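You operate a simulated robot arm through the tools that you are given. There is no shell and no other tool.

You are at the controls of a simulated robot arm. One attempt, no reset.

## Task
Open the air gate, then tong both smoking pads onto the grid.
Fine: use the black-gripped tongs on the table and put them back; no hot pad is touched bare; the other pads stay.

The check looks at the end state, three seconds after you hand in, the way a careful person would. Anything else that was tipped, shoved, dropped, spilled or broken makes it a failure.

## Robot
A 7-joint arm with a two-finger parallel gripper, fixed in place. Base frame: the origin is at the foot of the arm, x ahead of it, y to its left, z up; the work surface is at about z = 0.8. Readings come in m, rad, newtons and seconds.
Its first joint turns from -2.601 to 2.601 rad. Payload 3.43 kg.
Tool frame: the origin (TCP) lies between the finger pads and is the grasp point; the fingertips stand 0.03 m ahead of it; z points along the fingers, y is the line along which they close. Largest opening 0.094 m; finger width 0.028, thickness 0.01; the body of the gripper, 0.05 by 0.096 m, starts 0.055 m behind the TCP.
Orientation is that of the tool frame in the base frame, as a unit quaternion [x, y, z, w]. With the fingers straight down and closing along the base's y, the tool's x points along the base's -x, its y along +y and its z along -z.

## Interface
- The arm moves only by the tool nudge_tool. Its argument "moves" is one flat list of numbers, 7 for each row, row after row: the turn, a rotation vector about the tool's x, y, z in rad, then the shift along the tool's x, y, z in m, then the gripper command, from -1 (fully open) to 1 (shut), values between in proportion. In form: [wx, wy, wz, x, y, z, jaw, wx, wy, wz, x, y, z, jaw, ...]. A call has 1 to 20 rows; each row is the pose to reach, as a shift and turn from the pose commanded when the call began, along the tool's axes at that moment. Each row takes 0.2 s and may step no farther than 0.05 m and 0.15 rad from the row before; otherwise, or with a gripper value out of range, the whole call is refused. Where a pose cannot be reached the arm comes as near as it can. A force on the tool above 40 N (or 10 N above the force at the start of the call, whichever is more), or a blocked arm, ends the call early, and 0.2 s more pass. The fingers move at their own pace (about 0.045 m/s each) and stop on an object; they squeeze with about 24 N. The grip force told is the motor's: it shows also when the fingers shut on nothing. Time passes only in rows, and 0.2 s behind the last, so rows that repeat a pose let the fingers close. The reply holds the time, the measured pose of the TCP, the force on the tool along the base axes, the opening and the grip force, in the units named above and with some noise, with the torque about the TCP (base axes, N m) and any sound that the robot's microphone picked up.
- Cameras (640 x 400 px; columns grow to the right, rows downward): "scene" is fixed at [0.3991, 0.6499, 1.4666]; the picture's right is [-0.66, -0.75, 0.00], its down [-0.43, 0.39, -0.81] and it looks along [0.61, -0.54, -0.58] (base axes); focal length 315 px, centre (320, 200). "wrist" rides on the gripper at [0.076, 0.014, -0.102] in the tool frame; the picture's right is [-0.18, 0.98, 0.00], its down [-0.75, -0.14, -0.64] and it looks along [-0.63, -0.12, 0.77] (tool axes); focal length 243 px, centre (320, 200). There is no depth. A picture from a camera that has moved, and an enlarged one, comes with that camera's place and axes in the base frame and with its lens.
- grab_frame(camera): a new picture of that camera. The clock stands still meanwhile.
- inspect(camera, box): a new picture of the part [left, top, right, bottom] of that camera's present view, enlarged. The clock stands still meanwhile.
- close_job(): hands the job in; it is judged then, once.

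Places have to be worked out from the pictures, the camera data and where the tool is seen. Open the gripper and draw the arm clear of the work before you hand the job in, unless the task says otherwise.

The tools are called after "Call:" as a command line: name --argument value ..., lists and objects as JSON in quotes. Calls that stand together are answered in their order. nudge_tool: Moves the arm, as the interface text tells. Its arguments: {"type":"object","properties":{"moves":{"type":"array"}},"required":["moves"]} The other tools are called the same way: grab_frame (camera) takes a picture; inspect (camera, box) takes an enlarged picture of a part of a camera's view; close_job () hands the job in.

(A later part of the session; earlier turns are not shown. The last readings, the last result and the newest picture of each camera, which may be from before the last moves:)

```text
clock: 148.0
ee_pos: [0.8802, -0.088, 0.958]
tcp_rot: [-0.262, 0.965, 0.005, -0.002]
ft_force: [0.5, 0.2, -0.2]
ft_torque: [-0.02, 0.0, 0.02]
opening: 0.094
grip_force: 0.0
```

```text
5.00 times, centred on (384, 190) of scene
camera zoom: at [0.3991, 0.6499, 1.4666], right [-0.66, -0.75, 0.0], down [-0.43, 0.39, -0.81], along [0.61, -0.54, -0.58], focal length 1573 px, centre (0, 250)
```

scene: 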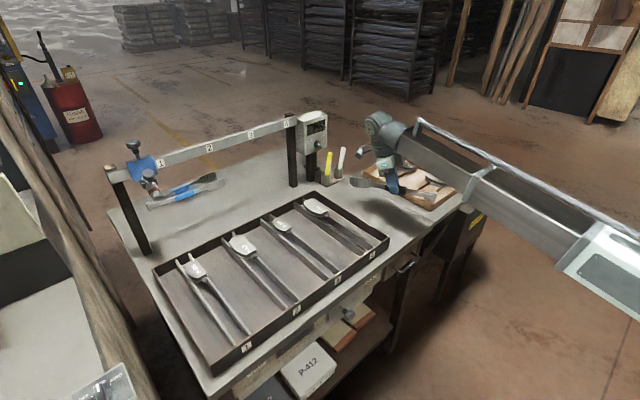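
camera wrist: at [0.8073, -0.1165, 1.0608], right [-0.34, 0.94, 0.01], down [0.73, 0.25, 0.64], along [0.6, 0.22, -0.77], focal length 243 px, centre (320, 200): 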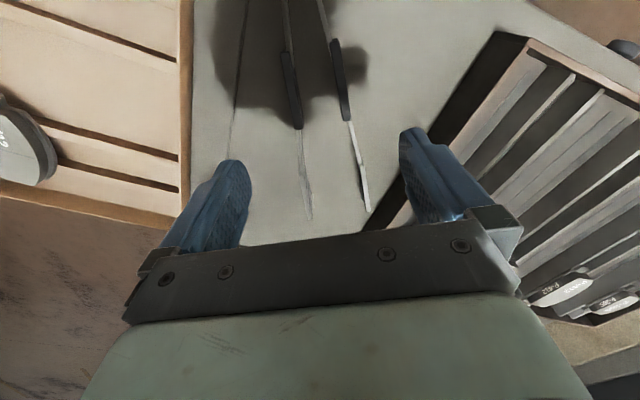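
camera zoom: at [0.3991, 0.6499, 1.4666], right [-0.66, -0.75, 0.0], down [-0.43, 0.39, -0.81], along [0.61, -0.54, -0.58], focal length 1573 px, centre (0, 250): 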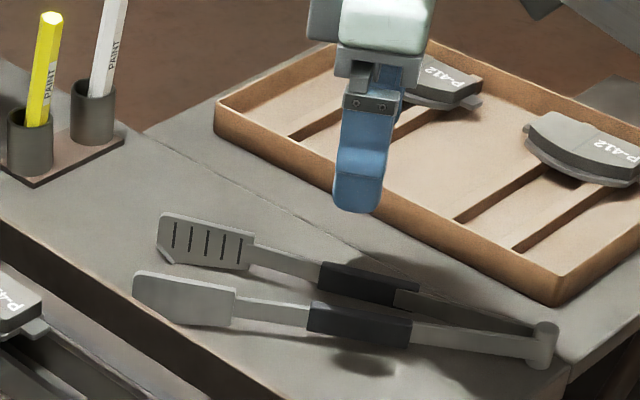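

The tongs' grips are at (0.877, −0.119) and (0.856, −0.081), heading ≈0.51 rad, well aligned with the tool. I descend with the outward tilt onto the balance point.

Call:
nudge_tool --moves '[0, -0.06, 0, 0.0005, -0.001, 0.012, -1, 0, -0.15, 0, 0.001, -0.002, 0.03, -1, 0, -0.24, 0, 0.0015, -0.003, 0.05, -1, 0, -0.315, 0, 0.0023, -0.0039, 0.07, -1, 0, -0.315, 0, 0.0023, -0.0039, 0.088, -1, 0, -0.315, 0, 0.0023, -0.0039, 0.102, -1, 0, -0.315, 0, 0.0023, -0.0039, 0.113, -1, 0, -0.315, 0, 0.0023, -0.0039, 0.12, -1]'

Call:
grab_frame --camera "wrist"

Call:
inspect --camera "scene" --box '[320, 150, 448, 230]'

```text
clock: 149.8
ee_pos: [0.8802, -0.0921, 0.8375]
tcp_rot: [-0.256, 0.954, 0.045, 0.149]
ft_force: [0.9, -0.3, 0.4]
ft_torque: [-0.01, 0.01, -0.02]
opening: 0.0942
grip_force: 0.0
```

```text
taken
camera wrist: at [0.7822, -0.1333, 0.9127], right [-0.34, 0.94, 0.07], down [0.52, 0.13, 0.84], along [0.78, 0.32, -0.54], focal length 243 px, centre (320, 200)
```

wrist: 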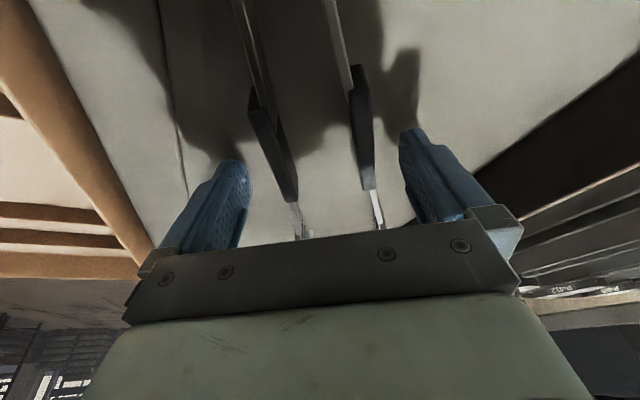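

```text
5.00 times, centred on (384, 190) of scene
camera zoom: at [0.3991, 0.6499, 1.4666], right [-0.66, -0.75, 0.0], down [-0.43, 0.39, -0.81], along [0.61, -0.54, -0.58], focal length 1573 px, centre (0, 250)
```

zoom: 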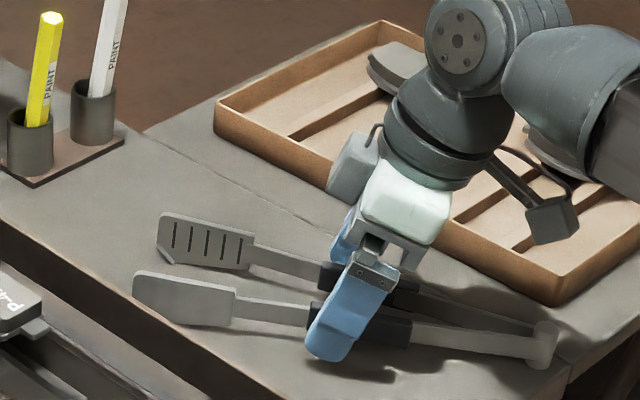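

Good alignment. I close gradually until both grips are in contact, then let the hold settle to a steady state near fully open.

Call:
nudge_tool --moves '[0, 0, 0, 0, 0, 0, -0.6, 0, 0, 0, 0, 0, 0, -0.45, 0, 0, 0, 0, 0, 0, -0.35, 0, 0, 0, 0, 0, 0, -0.3, 0, 0, 0, 0, 0, 0, -0.28, 0, 0, 0, 0, 0, 0, -0.28]'

Call:
nudge_tool --moves '[0, 0, 0, 0, 0, 0, -0.26, 0, 0, 0, 0, 0, 0, -0.24, 0, 0, 0, 0, 0, 0, -0.24, 0, 0, 0, 0, 0, 0, -0.24]'

Call:
nudge_tool --moves '[0, 0, 0, 0, 0, 0, -0.22, 0, 0, 0, 0, 0, 0, -0.2, 0, 0, 0, 0, 0, 0, -0.2, 0, 0, 0, 0, 0, 0, -0.2]'

Call:
nudge_tool --moves '[0, 0, 0, 0, 0, 0, -0.2, 0, 0, 0, 0, 0, 0, -0.2, 0, 0, 0, 0, 0, 0, -0.2, 0, 0, 0, 0, 0, 0, -0.2, 0, 0, 0, 0, 0, 0, -0.2]'

```text
clock: 151.2
ee_pos: [0.8792, -0.0916, 0.8386]
tcp_rot: [-0.256, 0.954, 0.046, 0.15]
ft_force: [-0.5, 0.6, 0.3]
ft_torque: [0.04, 0.01, 0.01]
opening: 0.0607
grip_force: 1.0
```

```text
clock: 152.2
ee_pos: [0.8786, -0.092, 0.8378]
tcp_rot: [-0.256, 0.954, 0.046, 0.149]
ft_force: [-1.3, 1.4, 0.5]
ft_torque: [0.03, 0.07, 0.02]
opening: 0.0588
grip_force: 0.5
```

```text
clock: 153.2
ee_pos: [0.879, -0.0927, 0.8385]
tcp_rot: [-0.256, 0.954, 0.044, 0.149]
ft_force: [-0.1, -0.5, 1.2]
ft_torque: [-0.03, 0.01, 0.0]
opening: 0.0576
grip_force: 1.1
```

```text
clock: 154.4
ee_pos: [0.8801, -0.0915, 0.8379]
tcp_rot: [-0.256, 0.954, 0.045, 0.149]
ft_force: [1.2, 0.0, -0.3]
ft_torque: [0.09, 0.0, 0.03]
opening: 0.0549
grip_force: 5.4
```

At a constant command the opening still creeps; I watch it for a longer time to learn the steady value.

Call:
nudge_tool --moves '[0, 0, 0, 0, 0, 0, -0.2, 0, 0, 0, 0, 0, 0, -0.2, 0, 0, 0, 0, 0, 0, -0.2, 0, 0, 0, 0, 0, 0, -0.2, 0, 0, 0, 0, 0, 0, -0.2]'

Call:
nudge_tool --moves '[0, 0, 0, 0, 0, 0, -0.2, 0, 0, 0, 0, 0, 0, -0.2, 0, 0, 0, 0, 0, 0, -0.2, 0, 0, 0, 0, 0, 0, -0.2, 0, 0, 0, 0, 0, 0, -0.2]'

Call:
nudge_tool --moves '[0, 0, 0, 0, 0, 0, -0.24, 0, 0, 0, 0, 0, 0, -0.24, 0, 0, 0, 0, 0, 0, -0.24, 0, 0, 0, 0, 0, 0, -0.24, 0, 0, 0, 0, 0, 0, -0.24]'

Call:
nudge_tool --moves '[0, 0, 0, 0, 0, 0, -0.24, 0, 0, 0, 0, 0, 0, -0.24, 0, 0, 0, 0, 0, 0, -0.24, 0, 0, 0, 0, 0, 0, -0.24, 0, 0, 0, 0, 0, 0, -0.24]'

```text
clock: 155.6
ee_pos: [0.8795, -0.092, 0.8385]
tcp_rot: [-0.256, 0.954, 0.045, 0.149]
ft_force: [-0.6, 0.2, 0.5]
ft_torque: [0.01, -0.01, 0.01]
opening: 0.0583
grip_force: 2.4
```

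```text
clock: 156.8
ee_pos: [0.8791, -0.0926, 0.838]
tcp_rot: [-0.256, 0.954, 0.045, 0.149]
ft_force: [0.6, 0.3, 0.6]
ft_torque: [0.01, 0.01, 0.0]
opening: 0.0585
grip_force: 2.0
```

```text
clock: 158.0
ee_pos: [0.8796, -0.0923, 0.8373]
tcp_rot: [-0.256, 0.954, 0.045, 0.149]
ft_force: [0.1, -0.4, 0.3]
ft_torque: [0.0, 0.0, 0.01]
opening: 0.0583
grip_force: 0.0
```

```text
clock: 159.2
ee_pos: [0.8787, -0.0921, 0.8379]
tcp_rot: [-0.256, 0.954, 0.045, 0.149]
ft_force: [0.2, 0.2, -0.2]
ft_torque: [0.05, 0.01, 0.0]
opening: 0.0584
grip_force: 0.0
```

Now it is clear: the gripper acts as a soft spring and each command change makes the tongs ring, which lost the grip. With a constant command of 0 the hold should be a steady ~6.6 N with a head gap of about 5.5 cm. I ramp slowly to 0 on the table and let it settle.

Call:
nudge_tool --moves '[0, 0, 0, 0, 0, 0, -0.2, 0, 0, 0, 0, 0, 0, -0.18, 0, 0, 0, 0, 0, 0, -0.16, 0, 0, 0, 0, 0, 0, -0.14, 0, 0, 0, 0, 0, 0, -0.12, 0, 0, 0, 0, 0, 0, -0.1, 0, 0, 0, 0, 0, 0, -0.08, 0, 0, 0, 0, 0, 0, -0.06, 0, 0, 0, 0, 0, 0, -0.04, 0, 0, 0, 0, 0, 0, -0.02, 0, 0, 0, 0, 0, 0, 0, 0, 0, 0, 0, 0, 0, 0, 0, 0, 0, 0, 0, 0, 0, 0, 0, 0, 0, 0, 0, 0]'

Call:
nudge_tool --moves '[0, 0, 0, 0, 0, 0, 0, 0, 0, 0, 0, 0, 0, 0, 0, 0, 0, 0, 0, 0, 0, 0, 0, 0, 0, 0, 0, 0, 0, 0, 0, 0, 0, 0, 0]'

Call:
nudge_tool --moves '[0, 0, 0, 0, 0, 0, 0, 0, 0, 0, 0, 0, 0, 0, 0, 0, 0, 0, 0, 0, 0, 0, 0, 0, 0, 0, 0, 0, 0, 0, 0, 0, 0, 0, 0]'

Call:
inspect --camera "scene" --box '[330, 170, 426, 230]'

```text
clock: 162.2
ee_pos: [0.8796, -0.0919, 0.8369]
tcp_rot: [-0.256, 0.954, 0.046, 0.149]
ft_force: [0.1, 0.4, 1.3]
ft_torque: [-0.13, 0.09, -0.06]
opening: 0.0511
grip_force: 6.0
```

```text
clock: 163.4
ee_pos: [0.8803, -0.0924, 0.8378]
tcp_rot: [-0.256, 0.954, 0.045, 0.149]
ft_force: [0.5, -0.5, 1.8]
ft_torque: [-0.13, 0.08, -0.03]
opening: 0.0513
grip_force: 5.5
```

```text
clock: 164.6
ee_pos: [0.8796, -0.0928, 0.8385]
tcp_rot: [-0.256, 0.954, 0.045, 0.15]
ft_force: [1.0, 0.9, 0.0]
ft_torque: [-0.15, 0.06, -0.07]
opening: 0.0512
grip_force: 5.4
```

```text
6.67 times, centred on (378, 200) of scene
camera zoom: at [0.3991, 0.6499, 1.4666], right [-0.66, -0.75, 0.0], down [-0.43, 0.39, -0.81], along [0.61, -0.54, -0.58], focal length 2098 px, centre (-67, 200)
```

zoom: 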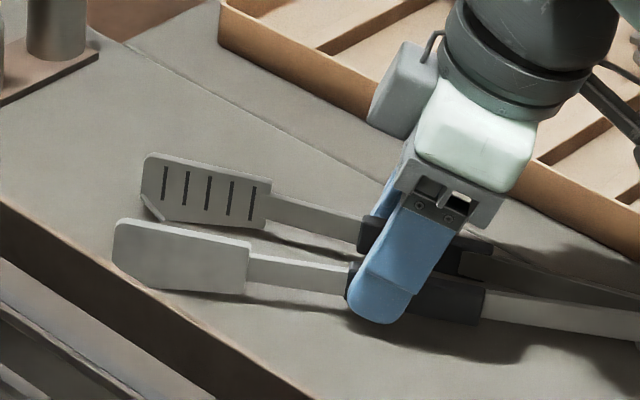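

Steady now: opening 0.0512, 5.5 N. I lift 1 cm with the same command and wait, as a test above the table.

Call:
nudge_tool --moves '[0, 0, 0, -0.0008, 0, -0.0024, 0, 0, 0, 0, -0.0016, 0, -0.0048, 0, 0, 0, 0, -0.0024, 0, -0.0072, 0, 0, 0, 0, -0.0031, 0, -0.0095, 0, 0, 0, 0, -0.0031, 0, -0.0095, 0, 0, 0, 0, -0.0031, 0, -0.0095, 0, 0, 0, 0, -0.0031, 0, -0.0095, 0]'

Call:
inspect --camera "scene" --box '[330, 170, 426, 230]'

```text
clock: 166.2
ee_pos: [0.879, -0.0923, 0.8473]
tcp_rot: [-0.256, 0.954, 0.045, 0.148]
ft_force: [-0.3, -0.4, -1.4]
ft_torque: [-0.01, 0.02, 0.02]
opening: 0.0512
grip_force: 5.6
```

```text
6.67 times, centred on (378, 200) of scene
camera zoom: at [0.3991, 0.6499, 1.4666], right [-0.66, -0.75, 0.0], down [-0.43, 0.39, -0.81], along [0.61, -0.54, -0.58], focal length 2098 px, centre (-67, 200)
```

zoom: 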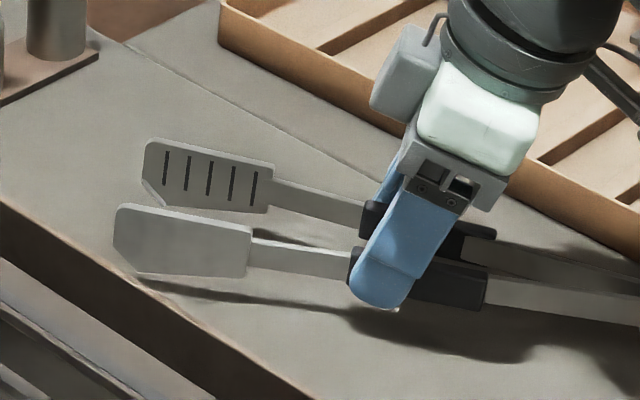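

It holds steadily (5.6 N, no torque). I raise a little more over the table and turn gently to heading 0 as a further test of the hold.

Call:
nudge_tool --moves '[0, 0, 0, -0.002, 0, -0.006, 0, 0, 0, 0, -0.005, 0, -0.016, 0, 0, 0, 0, -0.008, 0, -0.026, 0, 0, 0, 0, -0.0107, 0, -0.0333, 0, 0.016, -0.0005, 0.05, -0.0107, 0, -0.0333, 0, 0.04, -0.0013, 0.125, -0.0107, 0, -0.0333, 0, 0.068, -0.002, 0.21, -0.0107, 0, -0.0333, 0, 0.096, -0.003, 0.295, -0.0107, 0, -0.0333, 0, 0.122, -0.0037, 0.378, -0.0107, 0, -0.0333, 0, 0.145, -0.0044, 0.45, -0.0107, 0, -0.0333, 0, 0.163, -0.005, 0.504, -0.0107, 0, -0.0333, 0, 0.163, -0.005, 0.504, -0.0107, 0, -0.0333, 0]'

Call:
inspect --camera "scene" --box '[320, 150, 448, 230]'

```text
clock: 168.8
ee_pos: [0.8794, -0.092, 0.8836]
tcp_rot: [0.003, 0.988, 0.004, 0.156]
ft_force: [-0.1, -0.2, -2.2]
ft_torque: [0.0, 0.01, -0.02]
opening: 0.0513
grip_force: 5.6
```

```text
5.00 times, centred on (384, 190) of scene
camera zoom: at [0.3991, 0.6499, 1.4666], right [-0.66, -0.75, 0.0], down [-0.43, 0.39, -0.81], along [0.61, -0.54, -0.58], focal length 1573 px, centre (0, 250)
```

zoom: 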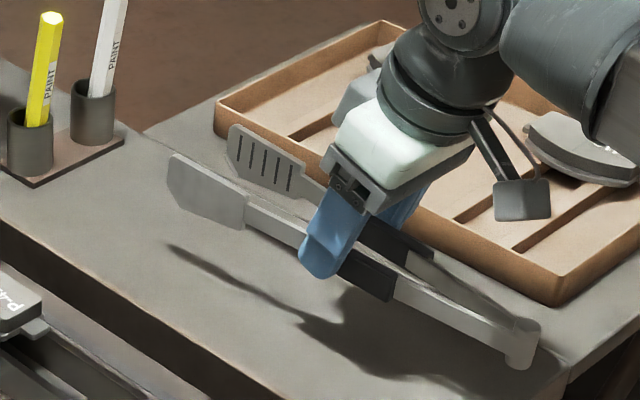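

The hold stays rock steady through the turn. I now carry the tongs slowly, with the same grip command, to a hover above the near pad, pitching the heads down 0.14 rad on the way.

Call:
nudge_tool --moves '[0, 0, 0, -0.003, 0, -0.008, 0, 0, 0, 0, -0.007, 0, -0.02, 0, 0, 0.005, 0, -0.011, -0.002, -0.033, 0, 0, 0.015, 0, -0.0135, -0.009, -0.0428, 0, 0, 0.025, 0, -0.0067, -0.0265, -0.0451, 0, 0, 0.035, 0, 0.0005, -0.044, -0.0475, 0, 0, 0.045, 0, 0.0077, -0.0615, -0.0498, 0, 0, 0.055, 0, 0.0149, -0.079, -0.0521, 0, 0, 0.065, 0, 0.0221, -0.0965, -0.0545, 0, 0, 0.075, 0, 0.0293, -0.114, -0.0568, 0, 0, 0.085, 0, 0.0365, -0.1315, -0.0591, 0, 0, 0.095, 0, 0.0436, -0.149, -0.0615, 0, 0, 0.105, 0, 0.0508, -0.1665, -0.0638, 0, 0, 0.115, 0, 0.058, -0.184, -0.0661, 0, 0, 0.125, 0, 0.0652, -0.2015, -0.0685, 0, 0, 0.135, 0, 0.0724, -0.219, -0.0708, 0, 0, 0.145, 0, 0.0796, -0.2365, -0.0731, 0, 0, 0.155, 0, 0.0868, -0.254, -0.0755, 0, 0, 0.163, 0, 0.094, -0.269, -0.0778, 0, 0, 0.163, 0, 0.099, -0.277, -0.0794, 0]'

Call:
inspect --camera "wrist" --box '[240, 120, 400, 240]'

Call:
inspect --camera "scene" --box '[400, 120, 528, 200]'

```text
clock: 173.0
ee_pos: [0.7596, -0.3704, 0.9276]
tcp_rot: [0.002, 0.997, 0.004, 0.075]
ft_force: [0.8, 0.3, -2.7]
ft_torque: [-0.03, 0.02, 0.01]
opening: 0.0509
grip_force: 5.6
```

```text
3.33 times, centred on (320, 180) of wrist
camera zoom: at [0.6692, -0.3574, 1.0173], right [0.19, 0.98, 0.04], down [0.65, -0.15, 0.75], along [0.74, -0.11, -0.67], focal length 809 px, centre (320, 267)
```

zoom: 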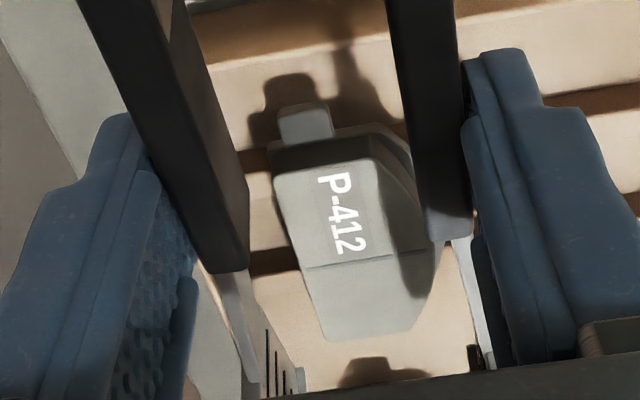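

```text
5.00 times, centred on (464, 160) of scene
camera zoom: at [0.3991, 0.6499, 1.4666], right [-0.66, -0.75, 0.0], down [-0.43, 0.39, -0.81], along [0.61, -0.54, -0.58], focal length 1573 px, centre (-400, 400)
```

zoom: 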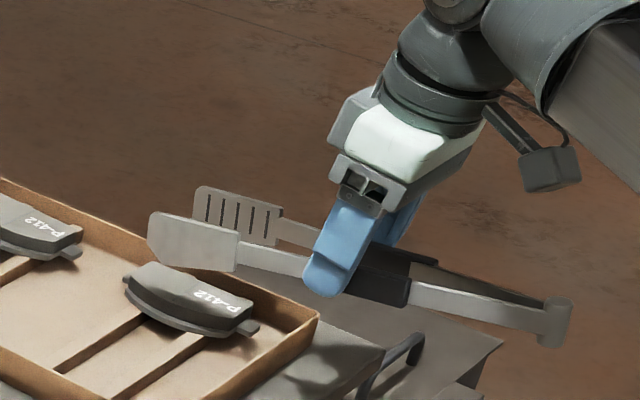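

Steady at the hover. The wrist view gives the pad at x 0.8285–0.9135, y −0.3945 to −0.348, straight; the tongs' heads are about 4 mm too far to −y with a slight yaw. I correct by turning +0.03 rad and go down to just above the pad.

Call:
nudge_tool --moves '[-0.0015, 0, -0.01, 0, 0, 0.003, 0, -0.003, 0, -0.02, 0.0006, 0, 0.008, 0, -0.0045, 0, -0.0296, 0.0014, 0.0005, 0.014, 0, -0.0045, 0, -0.0296, 0.0024, 0.0005, 0.02, 0, -0.0045, 0, -0.0296, 0.0034, 0.0005, 0.026, 0, -0.0045, 0, -0.0296, 0.0042, 0.0005, 0.03, 0, -0.0045, 0, -0.0296, 0.0042, 0.0005, 0.03, 0]'

Call:
inspect --camera "wrist" --box '[240, 120, 400, 240]'

Call:
inspect --camera "scene" --box '[408, 150, 472, 190]'

```text
clock: 174.6
ee_pos: [0.7593, -0.3686, 0.8948]
tcp_rot: [-0.013, 0.997, 0.007, 0.074]
ft_force: [-0.3, 0.0, -2.7]
ft_torque: [0.0, 0.01, 0.01]
opening: 0.0511
grip_force: 6.0
```

```text
3.33 times, centred on (320, 180) of wrist
camera zoom: at [0.6682, -0.3578, 0.9853], right [0.16, 0.99, 0.04], down [0.65, -0.13, 0.75], along [0.74, -0.09, -0.66], focal length 809 px, centre (320, 267)
```

zoom: 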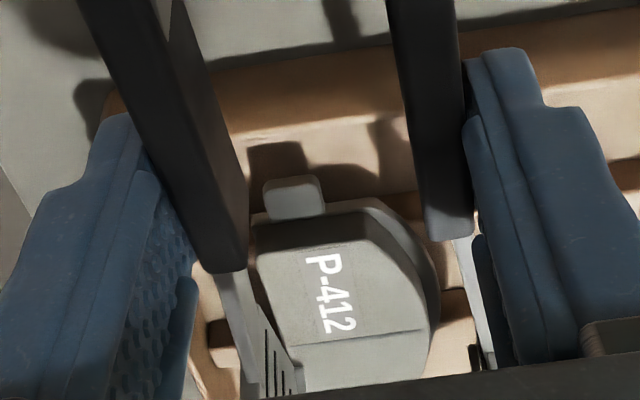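

```text
10.00 times, centred on (440, 170) of scene
camera zoom: at [0.3991, 0.6499, 1.4666], right [-0.66, -0.75, 0.0], down [-0.43, 0.39, -0.81], along [0.61, -0.54, -0.58], focal length 3146 px, centre (-880, 500)
```

zoom: 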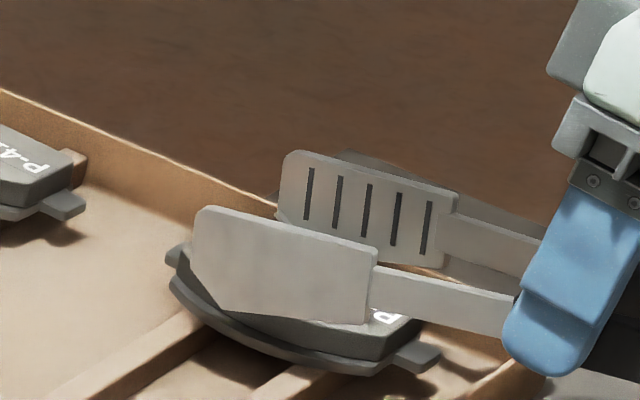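

The −y plate is right over the pad's edge while the other side has about 9 mm, so I shift 4.5 mm to −y and look again.

Call:
nudge_tool --moves '[0, 0, 0, 0, -0.002, 0, 0, 0, 0, 0, 0, -0.0045, 0, 0, 0, 0, 0, 0, -0.0045, 0, 0, 0, 0, 0, 0, -0.0045, 0, 0]'

Call:
inspect --camera "wrist" --box '[264, 150, 392, 240]'

Call:
inspect --camera "scene" --box '[408, 150, 472, 190]'

```text
clock: 175.6
ee_pos: [0.7613, -0.3718, 0.8952]
tcp_rot: [-0.013, 0.997, 0.006, 0.075]
ft_force: [-0.2, 0.6, -2.1]
ft_torque: [-0.03, 0.03, -0.04]
opening: 0.0458
grip_force: 5.2
```

```text
4.44 times, centred on (328, 195) of wrist
camera zoom: at [0.6684, -0.3617, 0.9852], right [0.16, 0.99, 0.04], down [0.65, -0.13, 0.75], along [0.74, -0.09, -0.66], focal length 1078 px, centre (284, 222)
```

zoom: 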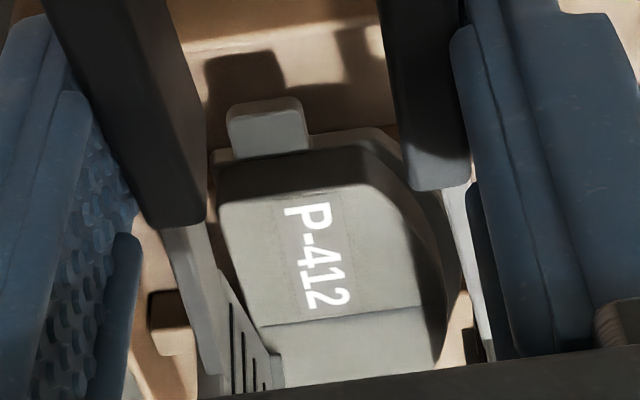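

```text
10.00 times, centred on (440, 170) of scene
camera zoom: at [0.3991, 0.6499, 1.4666], right [-0.66, -0.75, 0.0], down [-0.43, 0.39, -0.81], along [0.61, -0.54, -0.58], focal length 3146 px, centre (-880, 500)
```

zoom: 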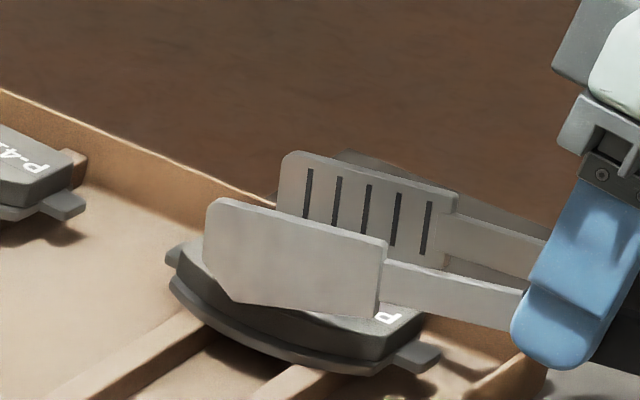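

The opening has shrunk to 0.046 during that shift, so the gap is too small now. I rise 2 cm and see whether it recovers.

Call:
nudge_tool --moves '[0, 0, 0, -0.001, 0, -0.006, 0, 0, 0, 0, -0.002, 0, -0.013, 0, 0, 0, 0, -0.003, 0, -0.02, 0, 0, 0, 0, -0.003, 0, -0.02, 0, 0, 0, 0, -0.003, 0, -0.02, 0, 0, 0, 0, -0.003, 0, -0.02, 0]'

Call:
inspect --camera "wrist" --box '[240, 120, 400, 240]'

```text
clock: 177.0
ee_pos: [0.7606, -0.3725, 0.9149]
tcp_rot: [-0.013, 0.997, 0.007, 0.076]
ft_force: [0.1, 0.1, -2.2]
ft_torque: [0.0, 0.01, -0.01]
opening: 0.0512
grip_force: 5.5
```

```text
3.33 times, centred on (320, 180) of wrist
camera zoom: at [0.6681, -0.3622, 1.0055], right [0.16, 0.99, 0.04], down [0.65, -0.13, 0.75], along [0.74, -0.09, -0.66], focal length 809 px, centre (320, 267)
```

zoom: 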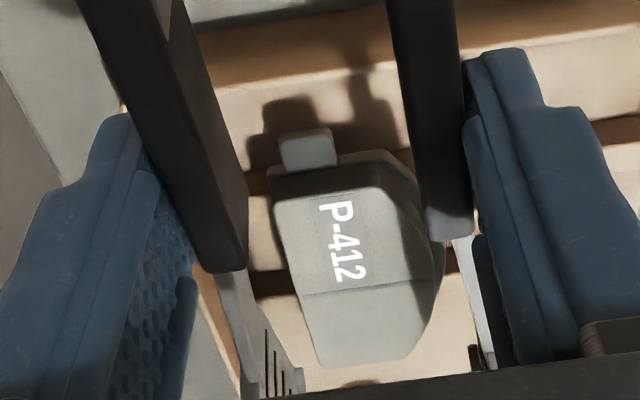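

It was only a transient: the opening is back at 0.0512. To gain room for the lips I open very slowly (tiny steps) to −0.07, watching the hold.

Call:
nudge_tool --moves '[0, 0, 0, 0, 0, 0, -0.005, 0, 0, 0, 0, 0, 0, -0.01, 0, 0, 0, 0, 0, 0, -0.015, 0, 0, 0, 0, 0, 0, -0.02, 0, 0, 0, 0, 0, 0, -0.025, 0, 0, 0, 0, 0, 0, -0.03, 0, 0, 0, 0, 0, 0, -0.035, 0, 0, 0, 0, 0, 0, -0.035]'

Call:
nudge_tool --moves '[0, 0, 0, 0, 0, 0, -0.04, 0, 0, 0, 0, 0, 0, -0.045, 0, 0, 0, 0, 0, 0, -0.05, 0, 0, 0, 0, 0, 0, -0.055, 0, 0, 0, 0, 0, 0, -0.06, 0, 0, 0, 0, 0, 0, -0.06]'

```text
clock: 178.8
ee_pos: [0.7588, -0.3715, 0.9163]
tcp_rot: [-0.011, 0.997, 0.007, 0.075]
ft_force: [-0.2, 0.5, 0.3]
ft_torque: [0.01, -0.03, -0.05]
opening: 0.0524
grip_force: 5.7
```

```text
clock: 180.2
ee_pos: [0.7595, -0.3727, 0.9149]
tcp_rot: [-0.013, 0.997, 0.006, 0.075]
ft_force: [0.3, 0.2, -0.4]
ft_torque: [0.05, 0.04, 0.0]
opening: 0.0536
grip_force: 4.9
```

The vertical force reads near zero, which is suspicious; I look at once.

Call:
inspect --camera "wrist" --box '[240, 120, 400, 240]'

Call:
inspect --camera "scene" --box '[400, 120, 528, 200]'

```text
3.33 times, centred on (320, 180) of wrist
camera zoom: at [0.6681, -0.3623, 1.0055], right [0.16, 0.99, 0.04], down [0.65, -0.13, 0.75], along [0.74, -0.09, -0.66], focal length 809 px, centre (320, 267)
```

zoom: 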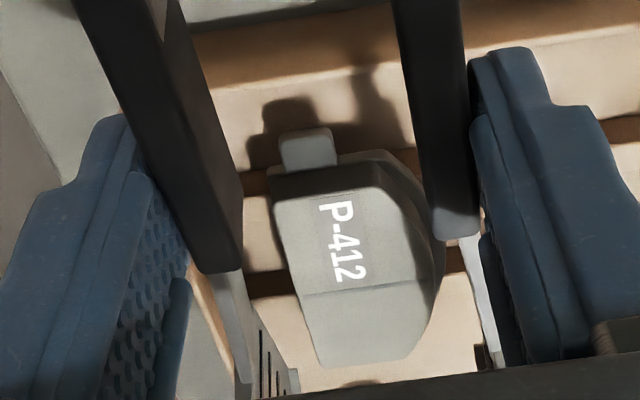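

```text
5.00 times, centred on (464, 160) of scene
camera zoom: at [0.3991, 0.6499, 1.4666], right [-0.66, -0.75, 0.0], down [-0.43, 0.39, -0.81], along [0.61, -0.54, -0.58], focal length 1573 px, centre (-400, 400)
```

zoom: 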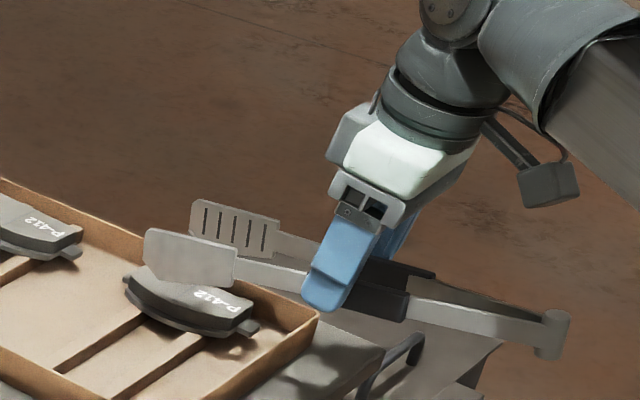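

The tongs are still properly held (opening 0.0536, 4.9 N) and centred on the pad. I lower gently to just above the pad and check the margins.

Call:
nudge_tool --moves '[0, 0, 0, 0.0005, 0, 0.003, -0.06, 0, 0, 0, 0.001, -0.0003, 0.007, -0.06, 0, 0, 0, 0.0017, -0.0006, 0.011, -0.06, 0, 0, 0, 0.0023, -0.0008, 0.015, -0.06, 0, 0, 0, 0.0028, -0.001, 0.0185, -0.06, 0, 0, 0, 0.003, -0.001, 0.02, -0.06, 0, 0, 0, 0.003, -0.001, 0.02, -0.06]'

Call:
inspect --camera "wrist" --box '[264, 150, 392, 240]'

Call:
inspect --camera "scene" --box '[408, 150, 472, 190]'

```text
clock: 181.8
ee_pos: [0.7602, -0.3734, 0.8953]
tcp_rot: [-0.013, 0.997, 0.007, 0.075]
ft_force: [0.2, 0.0, 0.3]
ft_torque: [-0.01, 0.02, -0.03]
opening: 0.0537
grip_force: 6.0
```

```text
4.44 times, centred on (328, 195) of wrist
camera zoom: at [0.668, -0.3635, 0.9855], right [0.16, 0.99, 0.04], down [0.65, -0.13, 0.75], along [0.74, -0.09, -0.66], focal length 1078 px, centre (284, 222)
```

zoom: 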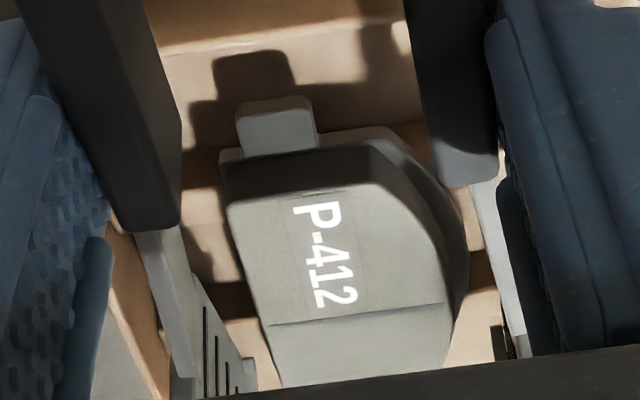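

```text
10.00 times, centred on (440, 170) of scene
camera zoom: at [0.3991, 0.6499, 1.4666], right [-0.66, -0.75, 0.0], down [-0.43, 0.39, -0.81], along [0.61, -0.54, -0.58], focal length 3146 px, centre (-880, 500)
```

zoom: 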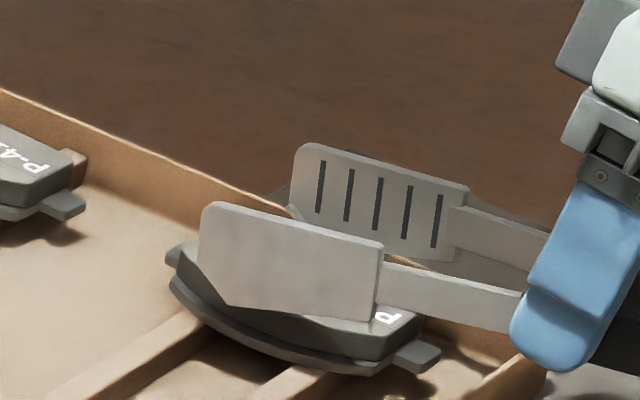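

Both plates now clear the pad (about 5 mm and 8 mm). I lower the last 2 cm around it.

Call:
nudge_tool --moves '[0, 0, 0, 0.0005, 0.0004, 0.003, -0.06, 0, 0, 0, 0.001, 0.0008, 0.007, -0.06, 0, 0, 0, 0.0017, 0.001, 0.011, -0.06, 0, 0, 0, 0.0022, 0.001, 0.0145, -0.06, 0, 0, 0, 0.0026, 0.001, 0.0175, -0.06, 0, 0, 0, 0.003, 0.001, 0.0198, -0.06, 0, 0, 0, 0.003, 0.001, 0.0198, -0.06]'

Call:
inspect --camera "wrist" --box '[264, 150, 392, 240]'

Call:
inspect --camera "scene" --box '[408, 155, 472, 195]'

```text
clock: 183.4
ee_pos: [0.7591, -0.3732, 0.8753]
tcp_rot: [-0.012, 0.997, 0.006, 0.075]
ft_force: [0.5, -0.7, -0.3]
ft_torque: [0.0, 0.0, -0.01]
opening: 0.0508
grip_force: 8.0
```

```text
4.44 times, centred on (328, 195) of wrist
camera zoom: at [0.6681, -0.3621, 0.9655], right [0.16, 0.99, 0.04], down [0.65, -0.13, 0.75], along [0.74, -0.09, -0.66], focal length 1078 px, centre (284, 222)
```

zoom: 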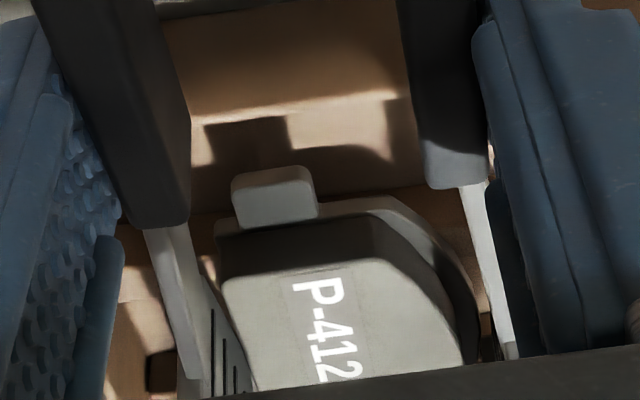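

```text
10.00 times, centred on (440, 175) of scene
camera zoom: at [0.3991, 0.6499, 1.4666], right [-0.66, -0.75, 0.0], down [-0.43, 0.39, -0.81], along [0.61, -0.54, -0.58], focal length 3146 px, centre (-880, 450)
```

zoom: 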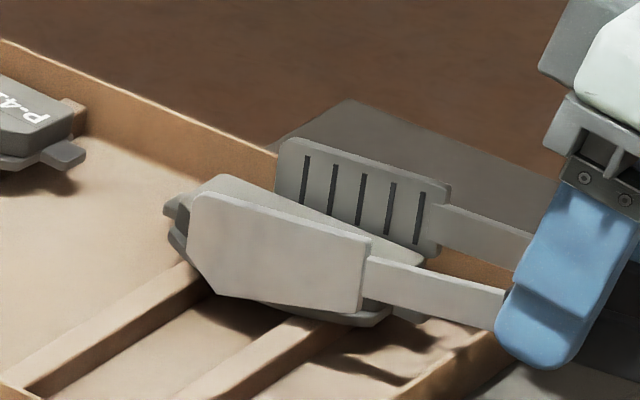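

The plates straddle the pad nicely. I go 3 mm lower and then close the tongs on the pad gradually.

Call:
nudge_tool --moves '[0, 0, 0, 0.0002, 0, 0.0015, -0.06, 0, 0, 0, 0.0004, 0, 0.003, -0.06, 0, 0, 0, 0.0004, 0, 0.003, 0, 0, 0, 0, 0.0004, 0, 0.003, 0.1, 0, 0, 0, 0.0004, 0, 0.003, 0.2, 0, 0, 0, 0.0004, 0, 0.003, 0.3, 0, 0, 0, 0.0004, 0, 0.003, 0.45, 0, 0, 0, 0.0004, 0, 0.003, 0.6, 0, 0, 0, 0.0004, 0, 0.003, 0.8, 0, 0, 0, 0.0004, 0, 0.003, 1, 0, 0, 0, 0.0004, 0, 0.003, 1, 0, 0, 0, 0.0004, 0, 0.003, 1]'

Call:
inspect --camera "wrist" --box '[264, 150, 392, 240]'

Call:
inspect --camera "scene" --box '[408, 155, 472, 195]'

```text
clock: 186.0
ee_pos: [0.7611, -0.3715, 0.8716]
tcp_rot: [-0.013, 0.997, 0.006, 0.075]
ft_force: [-0.1, 0.2, 0.4]
ft_torque: [0.07, 0.07, 0.06]
opening: 0.05
grip_force: 23.9
```

```text
4.44 times, centred on (328, 195) of wrist
camera zoom: at [0.6684, -0.3628, 0.9626], right [0.16, 0.99, 0.04], down [0.65, -0.13, 0.75], along [0.74, -0.09, -0.66], focal length 1078 px, centre (284, 222)
```

zoom: 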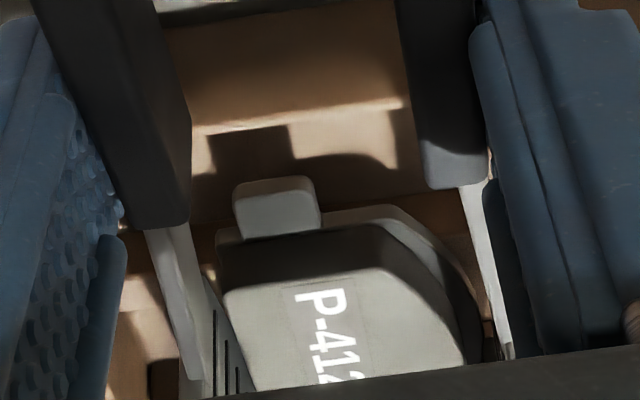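

```text
10.00 times, centred on (440, 175) of scene
camera zoom: at [0.3991, 0.6499, 1.4666], right [-0.66, -0.75, 0.0], down [-0.43, 0.39, -0.81], along [0.61, -0.54, -0.58], focal length 3146 px, centre (-880, 450)
```

zoom: 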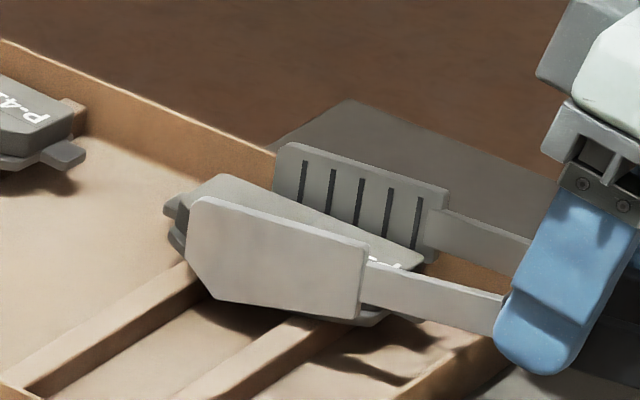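

Clamped: 23.9 N at an opening of 0.050, stopped by the pad. I lift slowly by 2.5 cm and check.

Call:
nudge_tool --moves '[0, 0, 0, -0.0003, 0, -0.002, 1, 0, 0, 0, -0.0008, 0, -0.005, 1, 0, 0, 0, -0.0014, 0, -0.009, 1, 0, 0, 0, -0.002, 0, -0.013, 1, 0, 0, 0, -0.0027, 0, -0.018, 1, 0, 0, 0, -0.0038, 0, -0.025, 1, 0, 0, 0, -0.0038, 0, -0.025, 1]'

Call:
inspect --camera "scene" --box '[400, 130, 528, 210]'

Call:
inspect --camera "wrist" --box '[264, 150, 392, 240]'

```text
clock: 187.6
ee_pos: [0.7613, -0.3735, 0.8984]
tcp_rot: [-0.013, 0.997, 0.006, 0.075]
ft_force: [-0.1, 0.2, -2.3]
ft_torque: [0.02, 0.32, 0.02]
opening: 0.0501
grip_force: 24.1
```

```text
5.00 times, centred on (464, 170) of scene
camera zoom: at [0.3991, 0.6499, 1.4666], right [-0.66, -0.75, 0.0], down [-0.43, 0.39, -0.81], along [0.61, -0.54, -0.58], focal length 1573 px, centre (-400, 350)
```

zoom: 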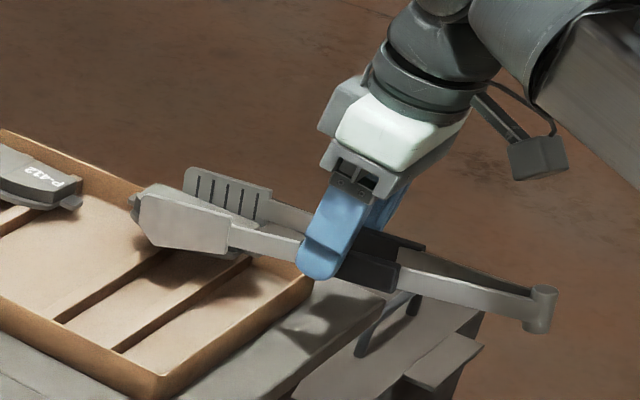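

```text
4.44 times, centred on (328, 195) of wrist
camera zoom: at [0.6693, -0.3635, 0.9885], right [0.16, 0.99, 0.04], down [0.65, -0.13, 0.75], along [0.74, -0.09, -0.67], focal length 1078 px, centre (284, 222)
```

zoom: 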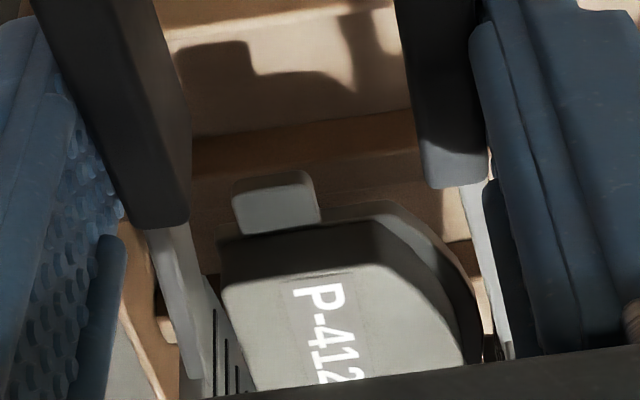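

The pad comes up cleanly in the tongs. Before carrying it over I study the grid lanes closely to know where the rails of lanes 4 and 2 are.

Call:
inspect --camera "scene" --box '[290, 190, 402, 260]'

Call:
inspect --camera "scene" --box '[220, 225, 332, 295]'

Call:
inspect --camera "scene" --box '[330, 215, 394, 255]'

Call:
inspect --camera "scene" --box '[250, 265, 330, 315]'

```text
5.71 times, centred on (346, 225) of scene
camera zoom: at [0.3991, 0.6499, 1.4666], right [-0.66, -0.75, 0.0], down [-0.43, 0.39, -0.81], along [0.61, -0.54, -0.58], focal length 1798 px, centre (171, 57)
```

zoom: 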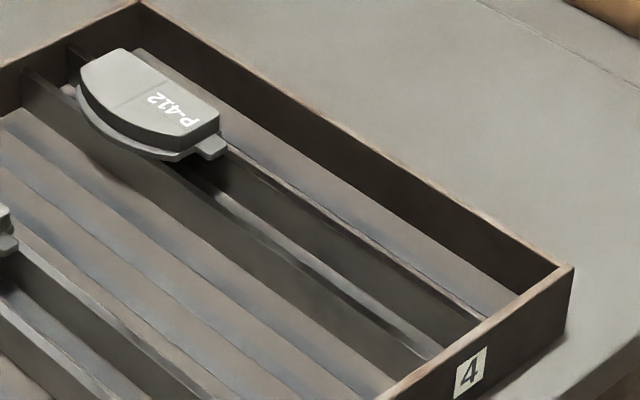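

```text
5.71 times, centred on (276, 260) of scene
camera zoom: at [0.3991, 0.6499, 1.4666], right [-0.66, -0.75, 0.0], down [-0.43, 0.39, -0.81], along [0.61, -0.54, -0.58], focal length 1798 px, centre (571, -143)
```

zoom: 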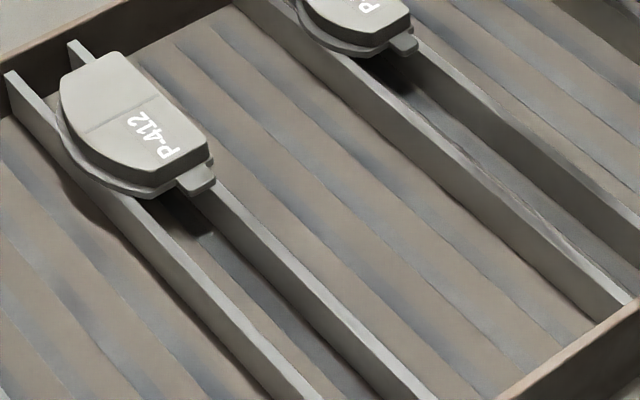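

```text
10.00 times, centred on (362, 235) of scene
camera zoom: at [0.3991, 0.6499, 1.4666], right [-0.66, -0.75, 0.0], down [-0.43, 0.39, -0.81], along [0.61, -0.54, -0.58], focal length 3146 px, centre (-100, -150)
```

zoom: 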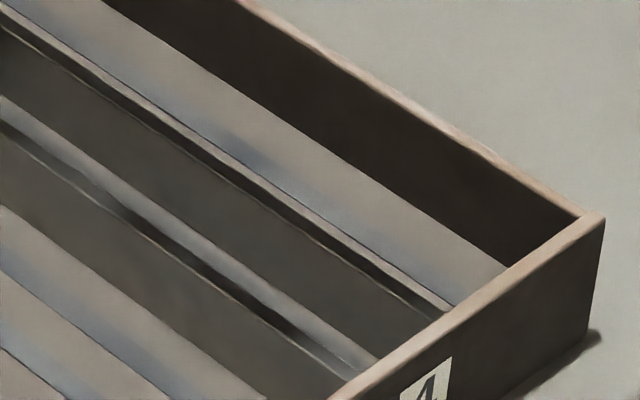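

```text
8.00 times, centred on (290, 290) of scene
camera zoom: at [0.3991, 0.6499, 1.4666], right [-0.66, -0.75, 0.0], down [-0.43, 0.39, -0.81], along [0.61, -0.54, -0.58], focal length 2517 px, centre (560, -520)
```

zoom: 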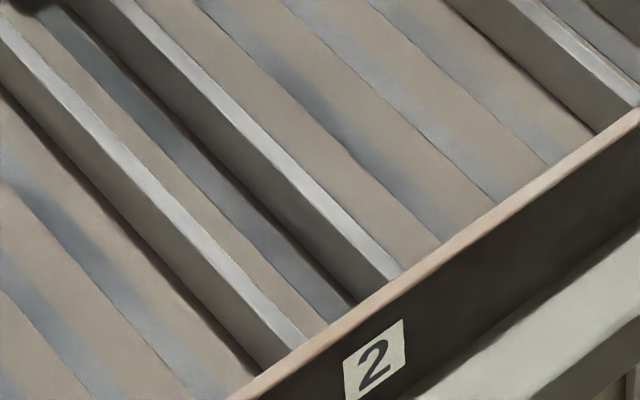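

Pads rest in lanes 2 and 4 in just the same attitude (bulge toward +y) as the one in the tongs, so I'll use those P‑412 lanes. I raise the pad and carry it slowly toward lane 4 (y≈0.11).

Call:
nudge_tool --moves '[0, 0, 0, -0.001, 0, -0.007, 1, 0, 0, 0, -0.003, 0, -0.02, 1, 0, 0, 0, -0.0055, 0, -0.036, 1, 0, 0, 0, -0.0077, 0.003, -0.051, 1, 0, 0, 0, -0.009, 0.012, -0.0593, 1, 0, 0, 0, -0.0097, 0.03, -0.0592, 1, 0, 0, 0, -0.0105, 0.05, -0.0591, 1, 0, 0, 0, -0.0112, 0.07, -0.059, 1, 0, 0, 0, -0.012, 0.09, -0.0589, 1, 0, 0, 0, -0.0127, 0.11, -0.0588, 1, 0, 0, 0, -0.0135, 0.13, -0.0587, 1, 0, 0, 0, -0.0142, 0.15, -0.0587, 1, 0, 0, 0, -0.015, 0.17, -0.0586, 1, 0, 0, 0, -0.0157, 0.19, -0.0585, 1, 0, 0, 0, -0.0165, 0.21, -0.0584, 1, 0, 0, 0, -0.0172, 0.23, -0.0584, 1, 0, 0, 0, -0.018, 0.25, -0.0583, 1, 0, 0, 0, -0.0186, 0.267, -0.0583, 1, 0, 0, 0, -0.019, 0.277, -0.0582, 1, 0, 0, 0, -0.0192, 0.281, -0.0582, 1]'

Call:
inspect --camera "scene" --box '[320, 130, 480, 230]'

```text
clock: 191.8
ee_pos: [0.7629, -0.092, 0.96]
tcp_rot: [-0.013, 0.997, 0.007, 0.075]
ft_force: [-0.1, -0.8, -4.8]
ft_torque: [-0.01, 0.34, -0.01]
opening: 0.0503
grip_force: 24.4
```

```text
4.00 times, centred on (400, 180) of scene
camera zoom: at [0.3991, 0.6499, 1.4666], right [-0.66, -0.75, 0.0], down [-0.43, 0.39, -0.81], along [0.61, -0.54, -0.58], focal length 1258 px, centre (0, 280)
```

zoom: 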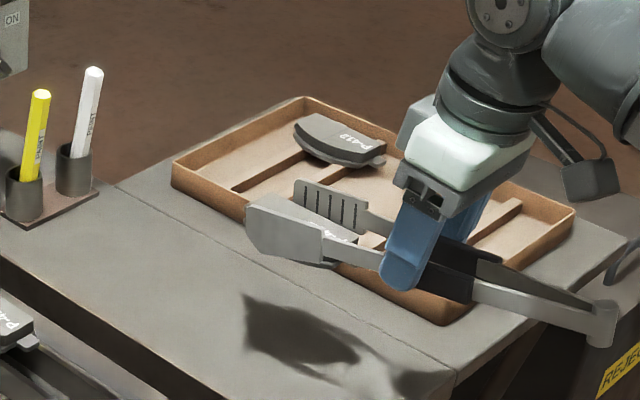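

The pad rides securely. I continue to a hover over lane 4.

Call:
nudge_tool --moves '[0, 0, 0, -0.001, 0.006, 0, 1, 0, 0, 0, -0.003, 0.02, 0.0005, 1, 0, 0, 0, -0.005, 0.04, 0.001, 1, 0, 0, 0, -0.0065, 0.06, 0.0012, 1, 0, 0, 0, -0.008, 0.08, 0.0014, 1, 0, 0, 0, -0.0095, 0.1, 0.0016, 1, 0, 0, 0, -0.011, 0.12, 0.0018, 1, 0, 0, 0, -0.0125, 0.14, 0.002, 1, 0, 0, 0, -0.014, 0.16, 0.0022, 1, 0, 0, 0, -0.0155, 0.18, 0.0024, 1, 0, 0, 0, -0.0165, 0.193, 0.0025, 1, 0, 0, 0, -0.0171, 0.2, 0.0026, 1, 0, 0, 0, -0.0171, 0.2025, 0.0026, 1]'

Call:
grab_frame --camera "wrist"

Call:
inspect --camera "wrist" --box '[240, 80, 432, 240]'

Call:
inspect --camera "scene" --box '[290, 160, 418, 240]'

```text
clock: 194.6
ee_pos: [0.7754, 0.1098, 0.961]
tcp_rot: [-0.013, 0.997, 0.006, 0.075]
ft_force: [-0.2, -0.2, -4.5]
ft_torque: [0.01, 0.3, -0.04]
opening: 0.0503
grip_force: 23.6
```

```text
taken
camera wrist: at [0.6846, 0.1204, 1.0524], right [0.16, 0.99, 0.04], down [0.65, -0.13, 0.75], along [0.74, -0.09, -0.67], focal length 243 px, centre (320, 200)
```

wrist: 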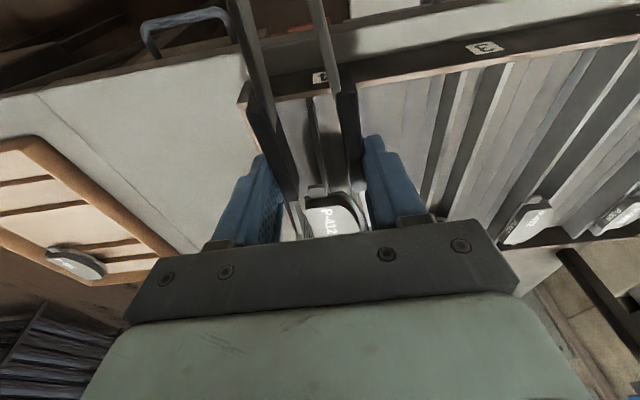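

```text
2.50 times, centred on (336, 160) of wrist
camera zoom: at [0.6846, 0.1204, 1.0524], right [0.16, 0.99, 0.04], down [0.65, -0.13, 0.75], along [0.74, -0.09, -0.67], focal length 606 px, centre (280, 300)
```

zoom: 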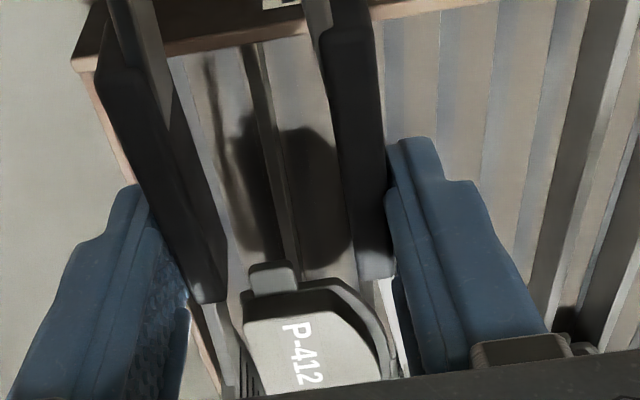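

```text
5.00 times, centred on (354, 200) of scene
camera zoom: at [0.3991, 0.6499, 1.4666], right [-0.66, -0.75, 0.0], down [-0.43, 0.39, -0.81], along [0.61, -0.54, -0.58], focal length 1573 px, centre (150, 200)
```

zoom: 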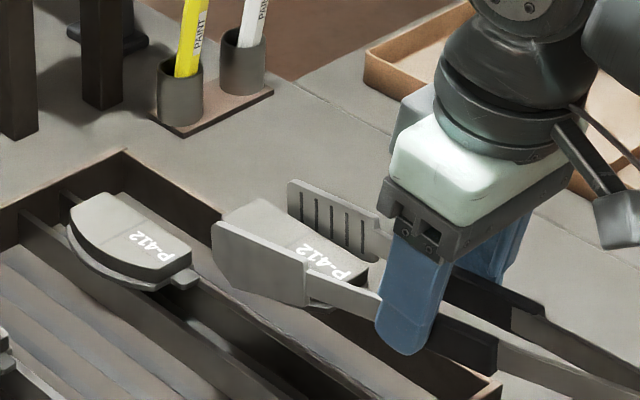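

From the wrist view the lane‑4 rails run at y≈0.098 and ≈0.132 (centre 0.115), and the pad's middle is at 0.1115. I shift 3.5 mm to +y and lower to just above the rails.

Call:
nudge_tool --moves '[0, 0, 0, 0.0005, 0.001, 0.005, 1, 0, 0, 0, 0.002, 0.0025, 0.015, 1, 0, 0, 0, 0.0038, 0.0032, 0.027, 1, 0, 0, 0, 0.0055, 0.0032, 0.039, 1, 0, 0, 0, 0.0072, 0.003, 0.049, 1, 0, 0, 0, 0.0084, 0.003, 0.0565, 1, 0, 0, 0, 0.0091, 0.0029, 0.0603, 1]'

Call:
inspect --camera "wrist" --box '[240, 100, 400, 240]'

Call:
inspect --camera "scene" --box '[300, 175, 396, 235]'

```text
clock: 196.2
ee_pos: [0.7776, 0.1152, 0.9011]
tcp_rot: [-0.013, 0.997, 0.006, 0.075]
ft_force: [0.2, 0.5, -4.4]
ft_torque: [-0.03, 0.26, -0.01]
opening: 0.0503
grip_force: 23.9
```

```text
2.86 times, centred on (320, 170) of wrist
camera zoom: at [0.6847, 0.125, 0.9911], right [0.16, 0.99, 0.04], down [0.65, -0.13, 0.75], along [0.74, -0.09, -0.66], focal length 693 px, centre (320, 286)
```

zoom: 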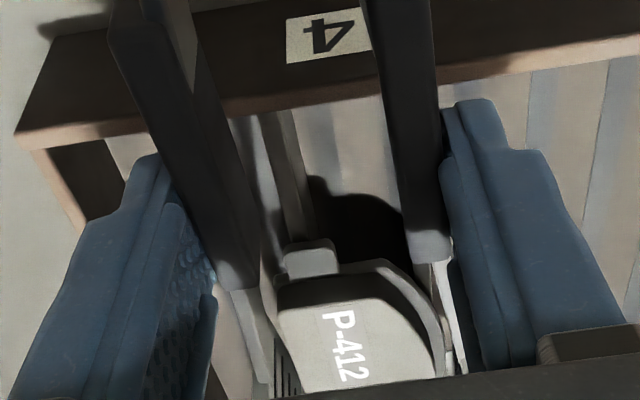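

```text
6.67 times, centred on (348, 205) of scene
camera zoom: at [0.3991, 0.6499, 1.4666], right [-0.66, -0.75, 0.0], down [-0.43, 0.39, -0.81], along [0.61, -0.54, -0.58], focal length 2098 px, centre (133, 167)
```

zoom: 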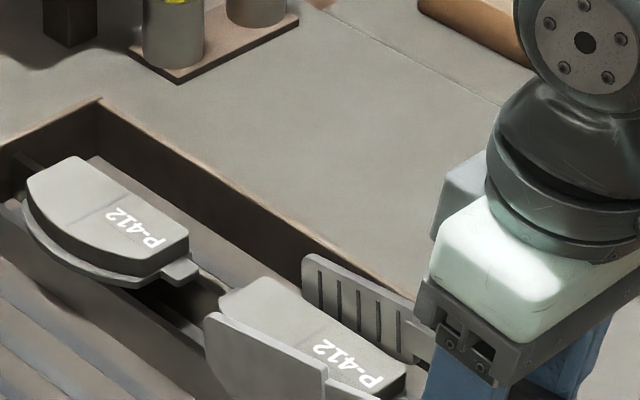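

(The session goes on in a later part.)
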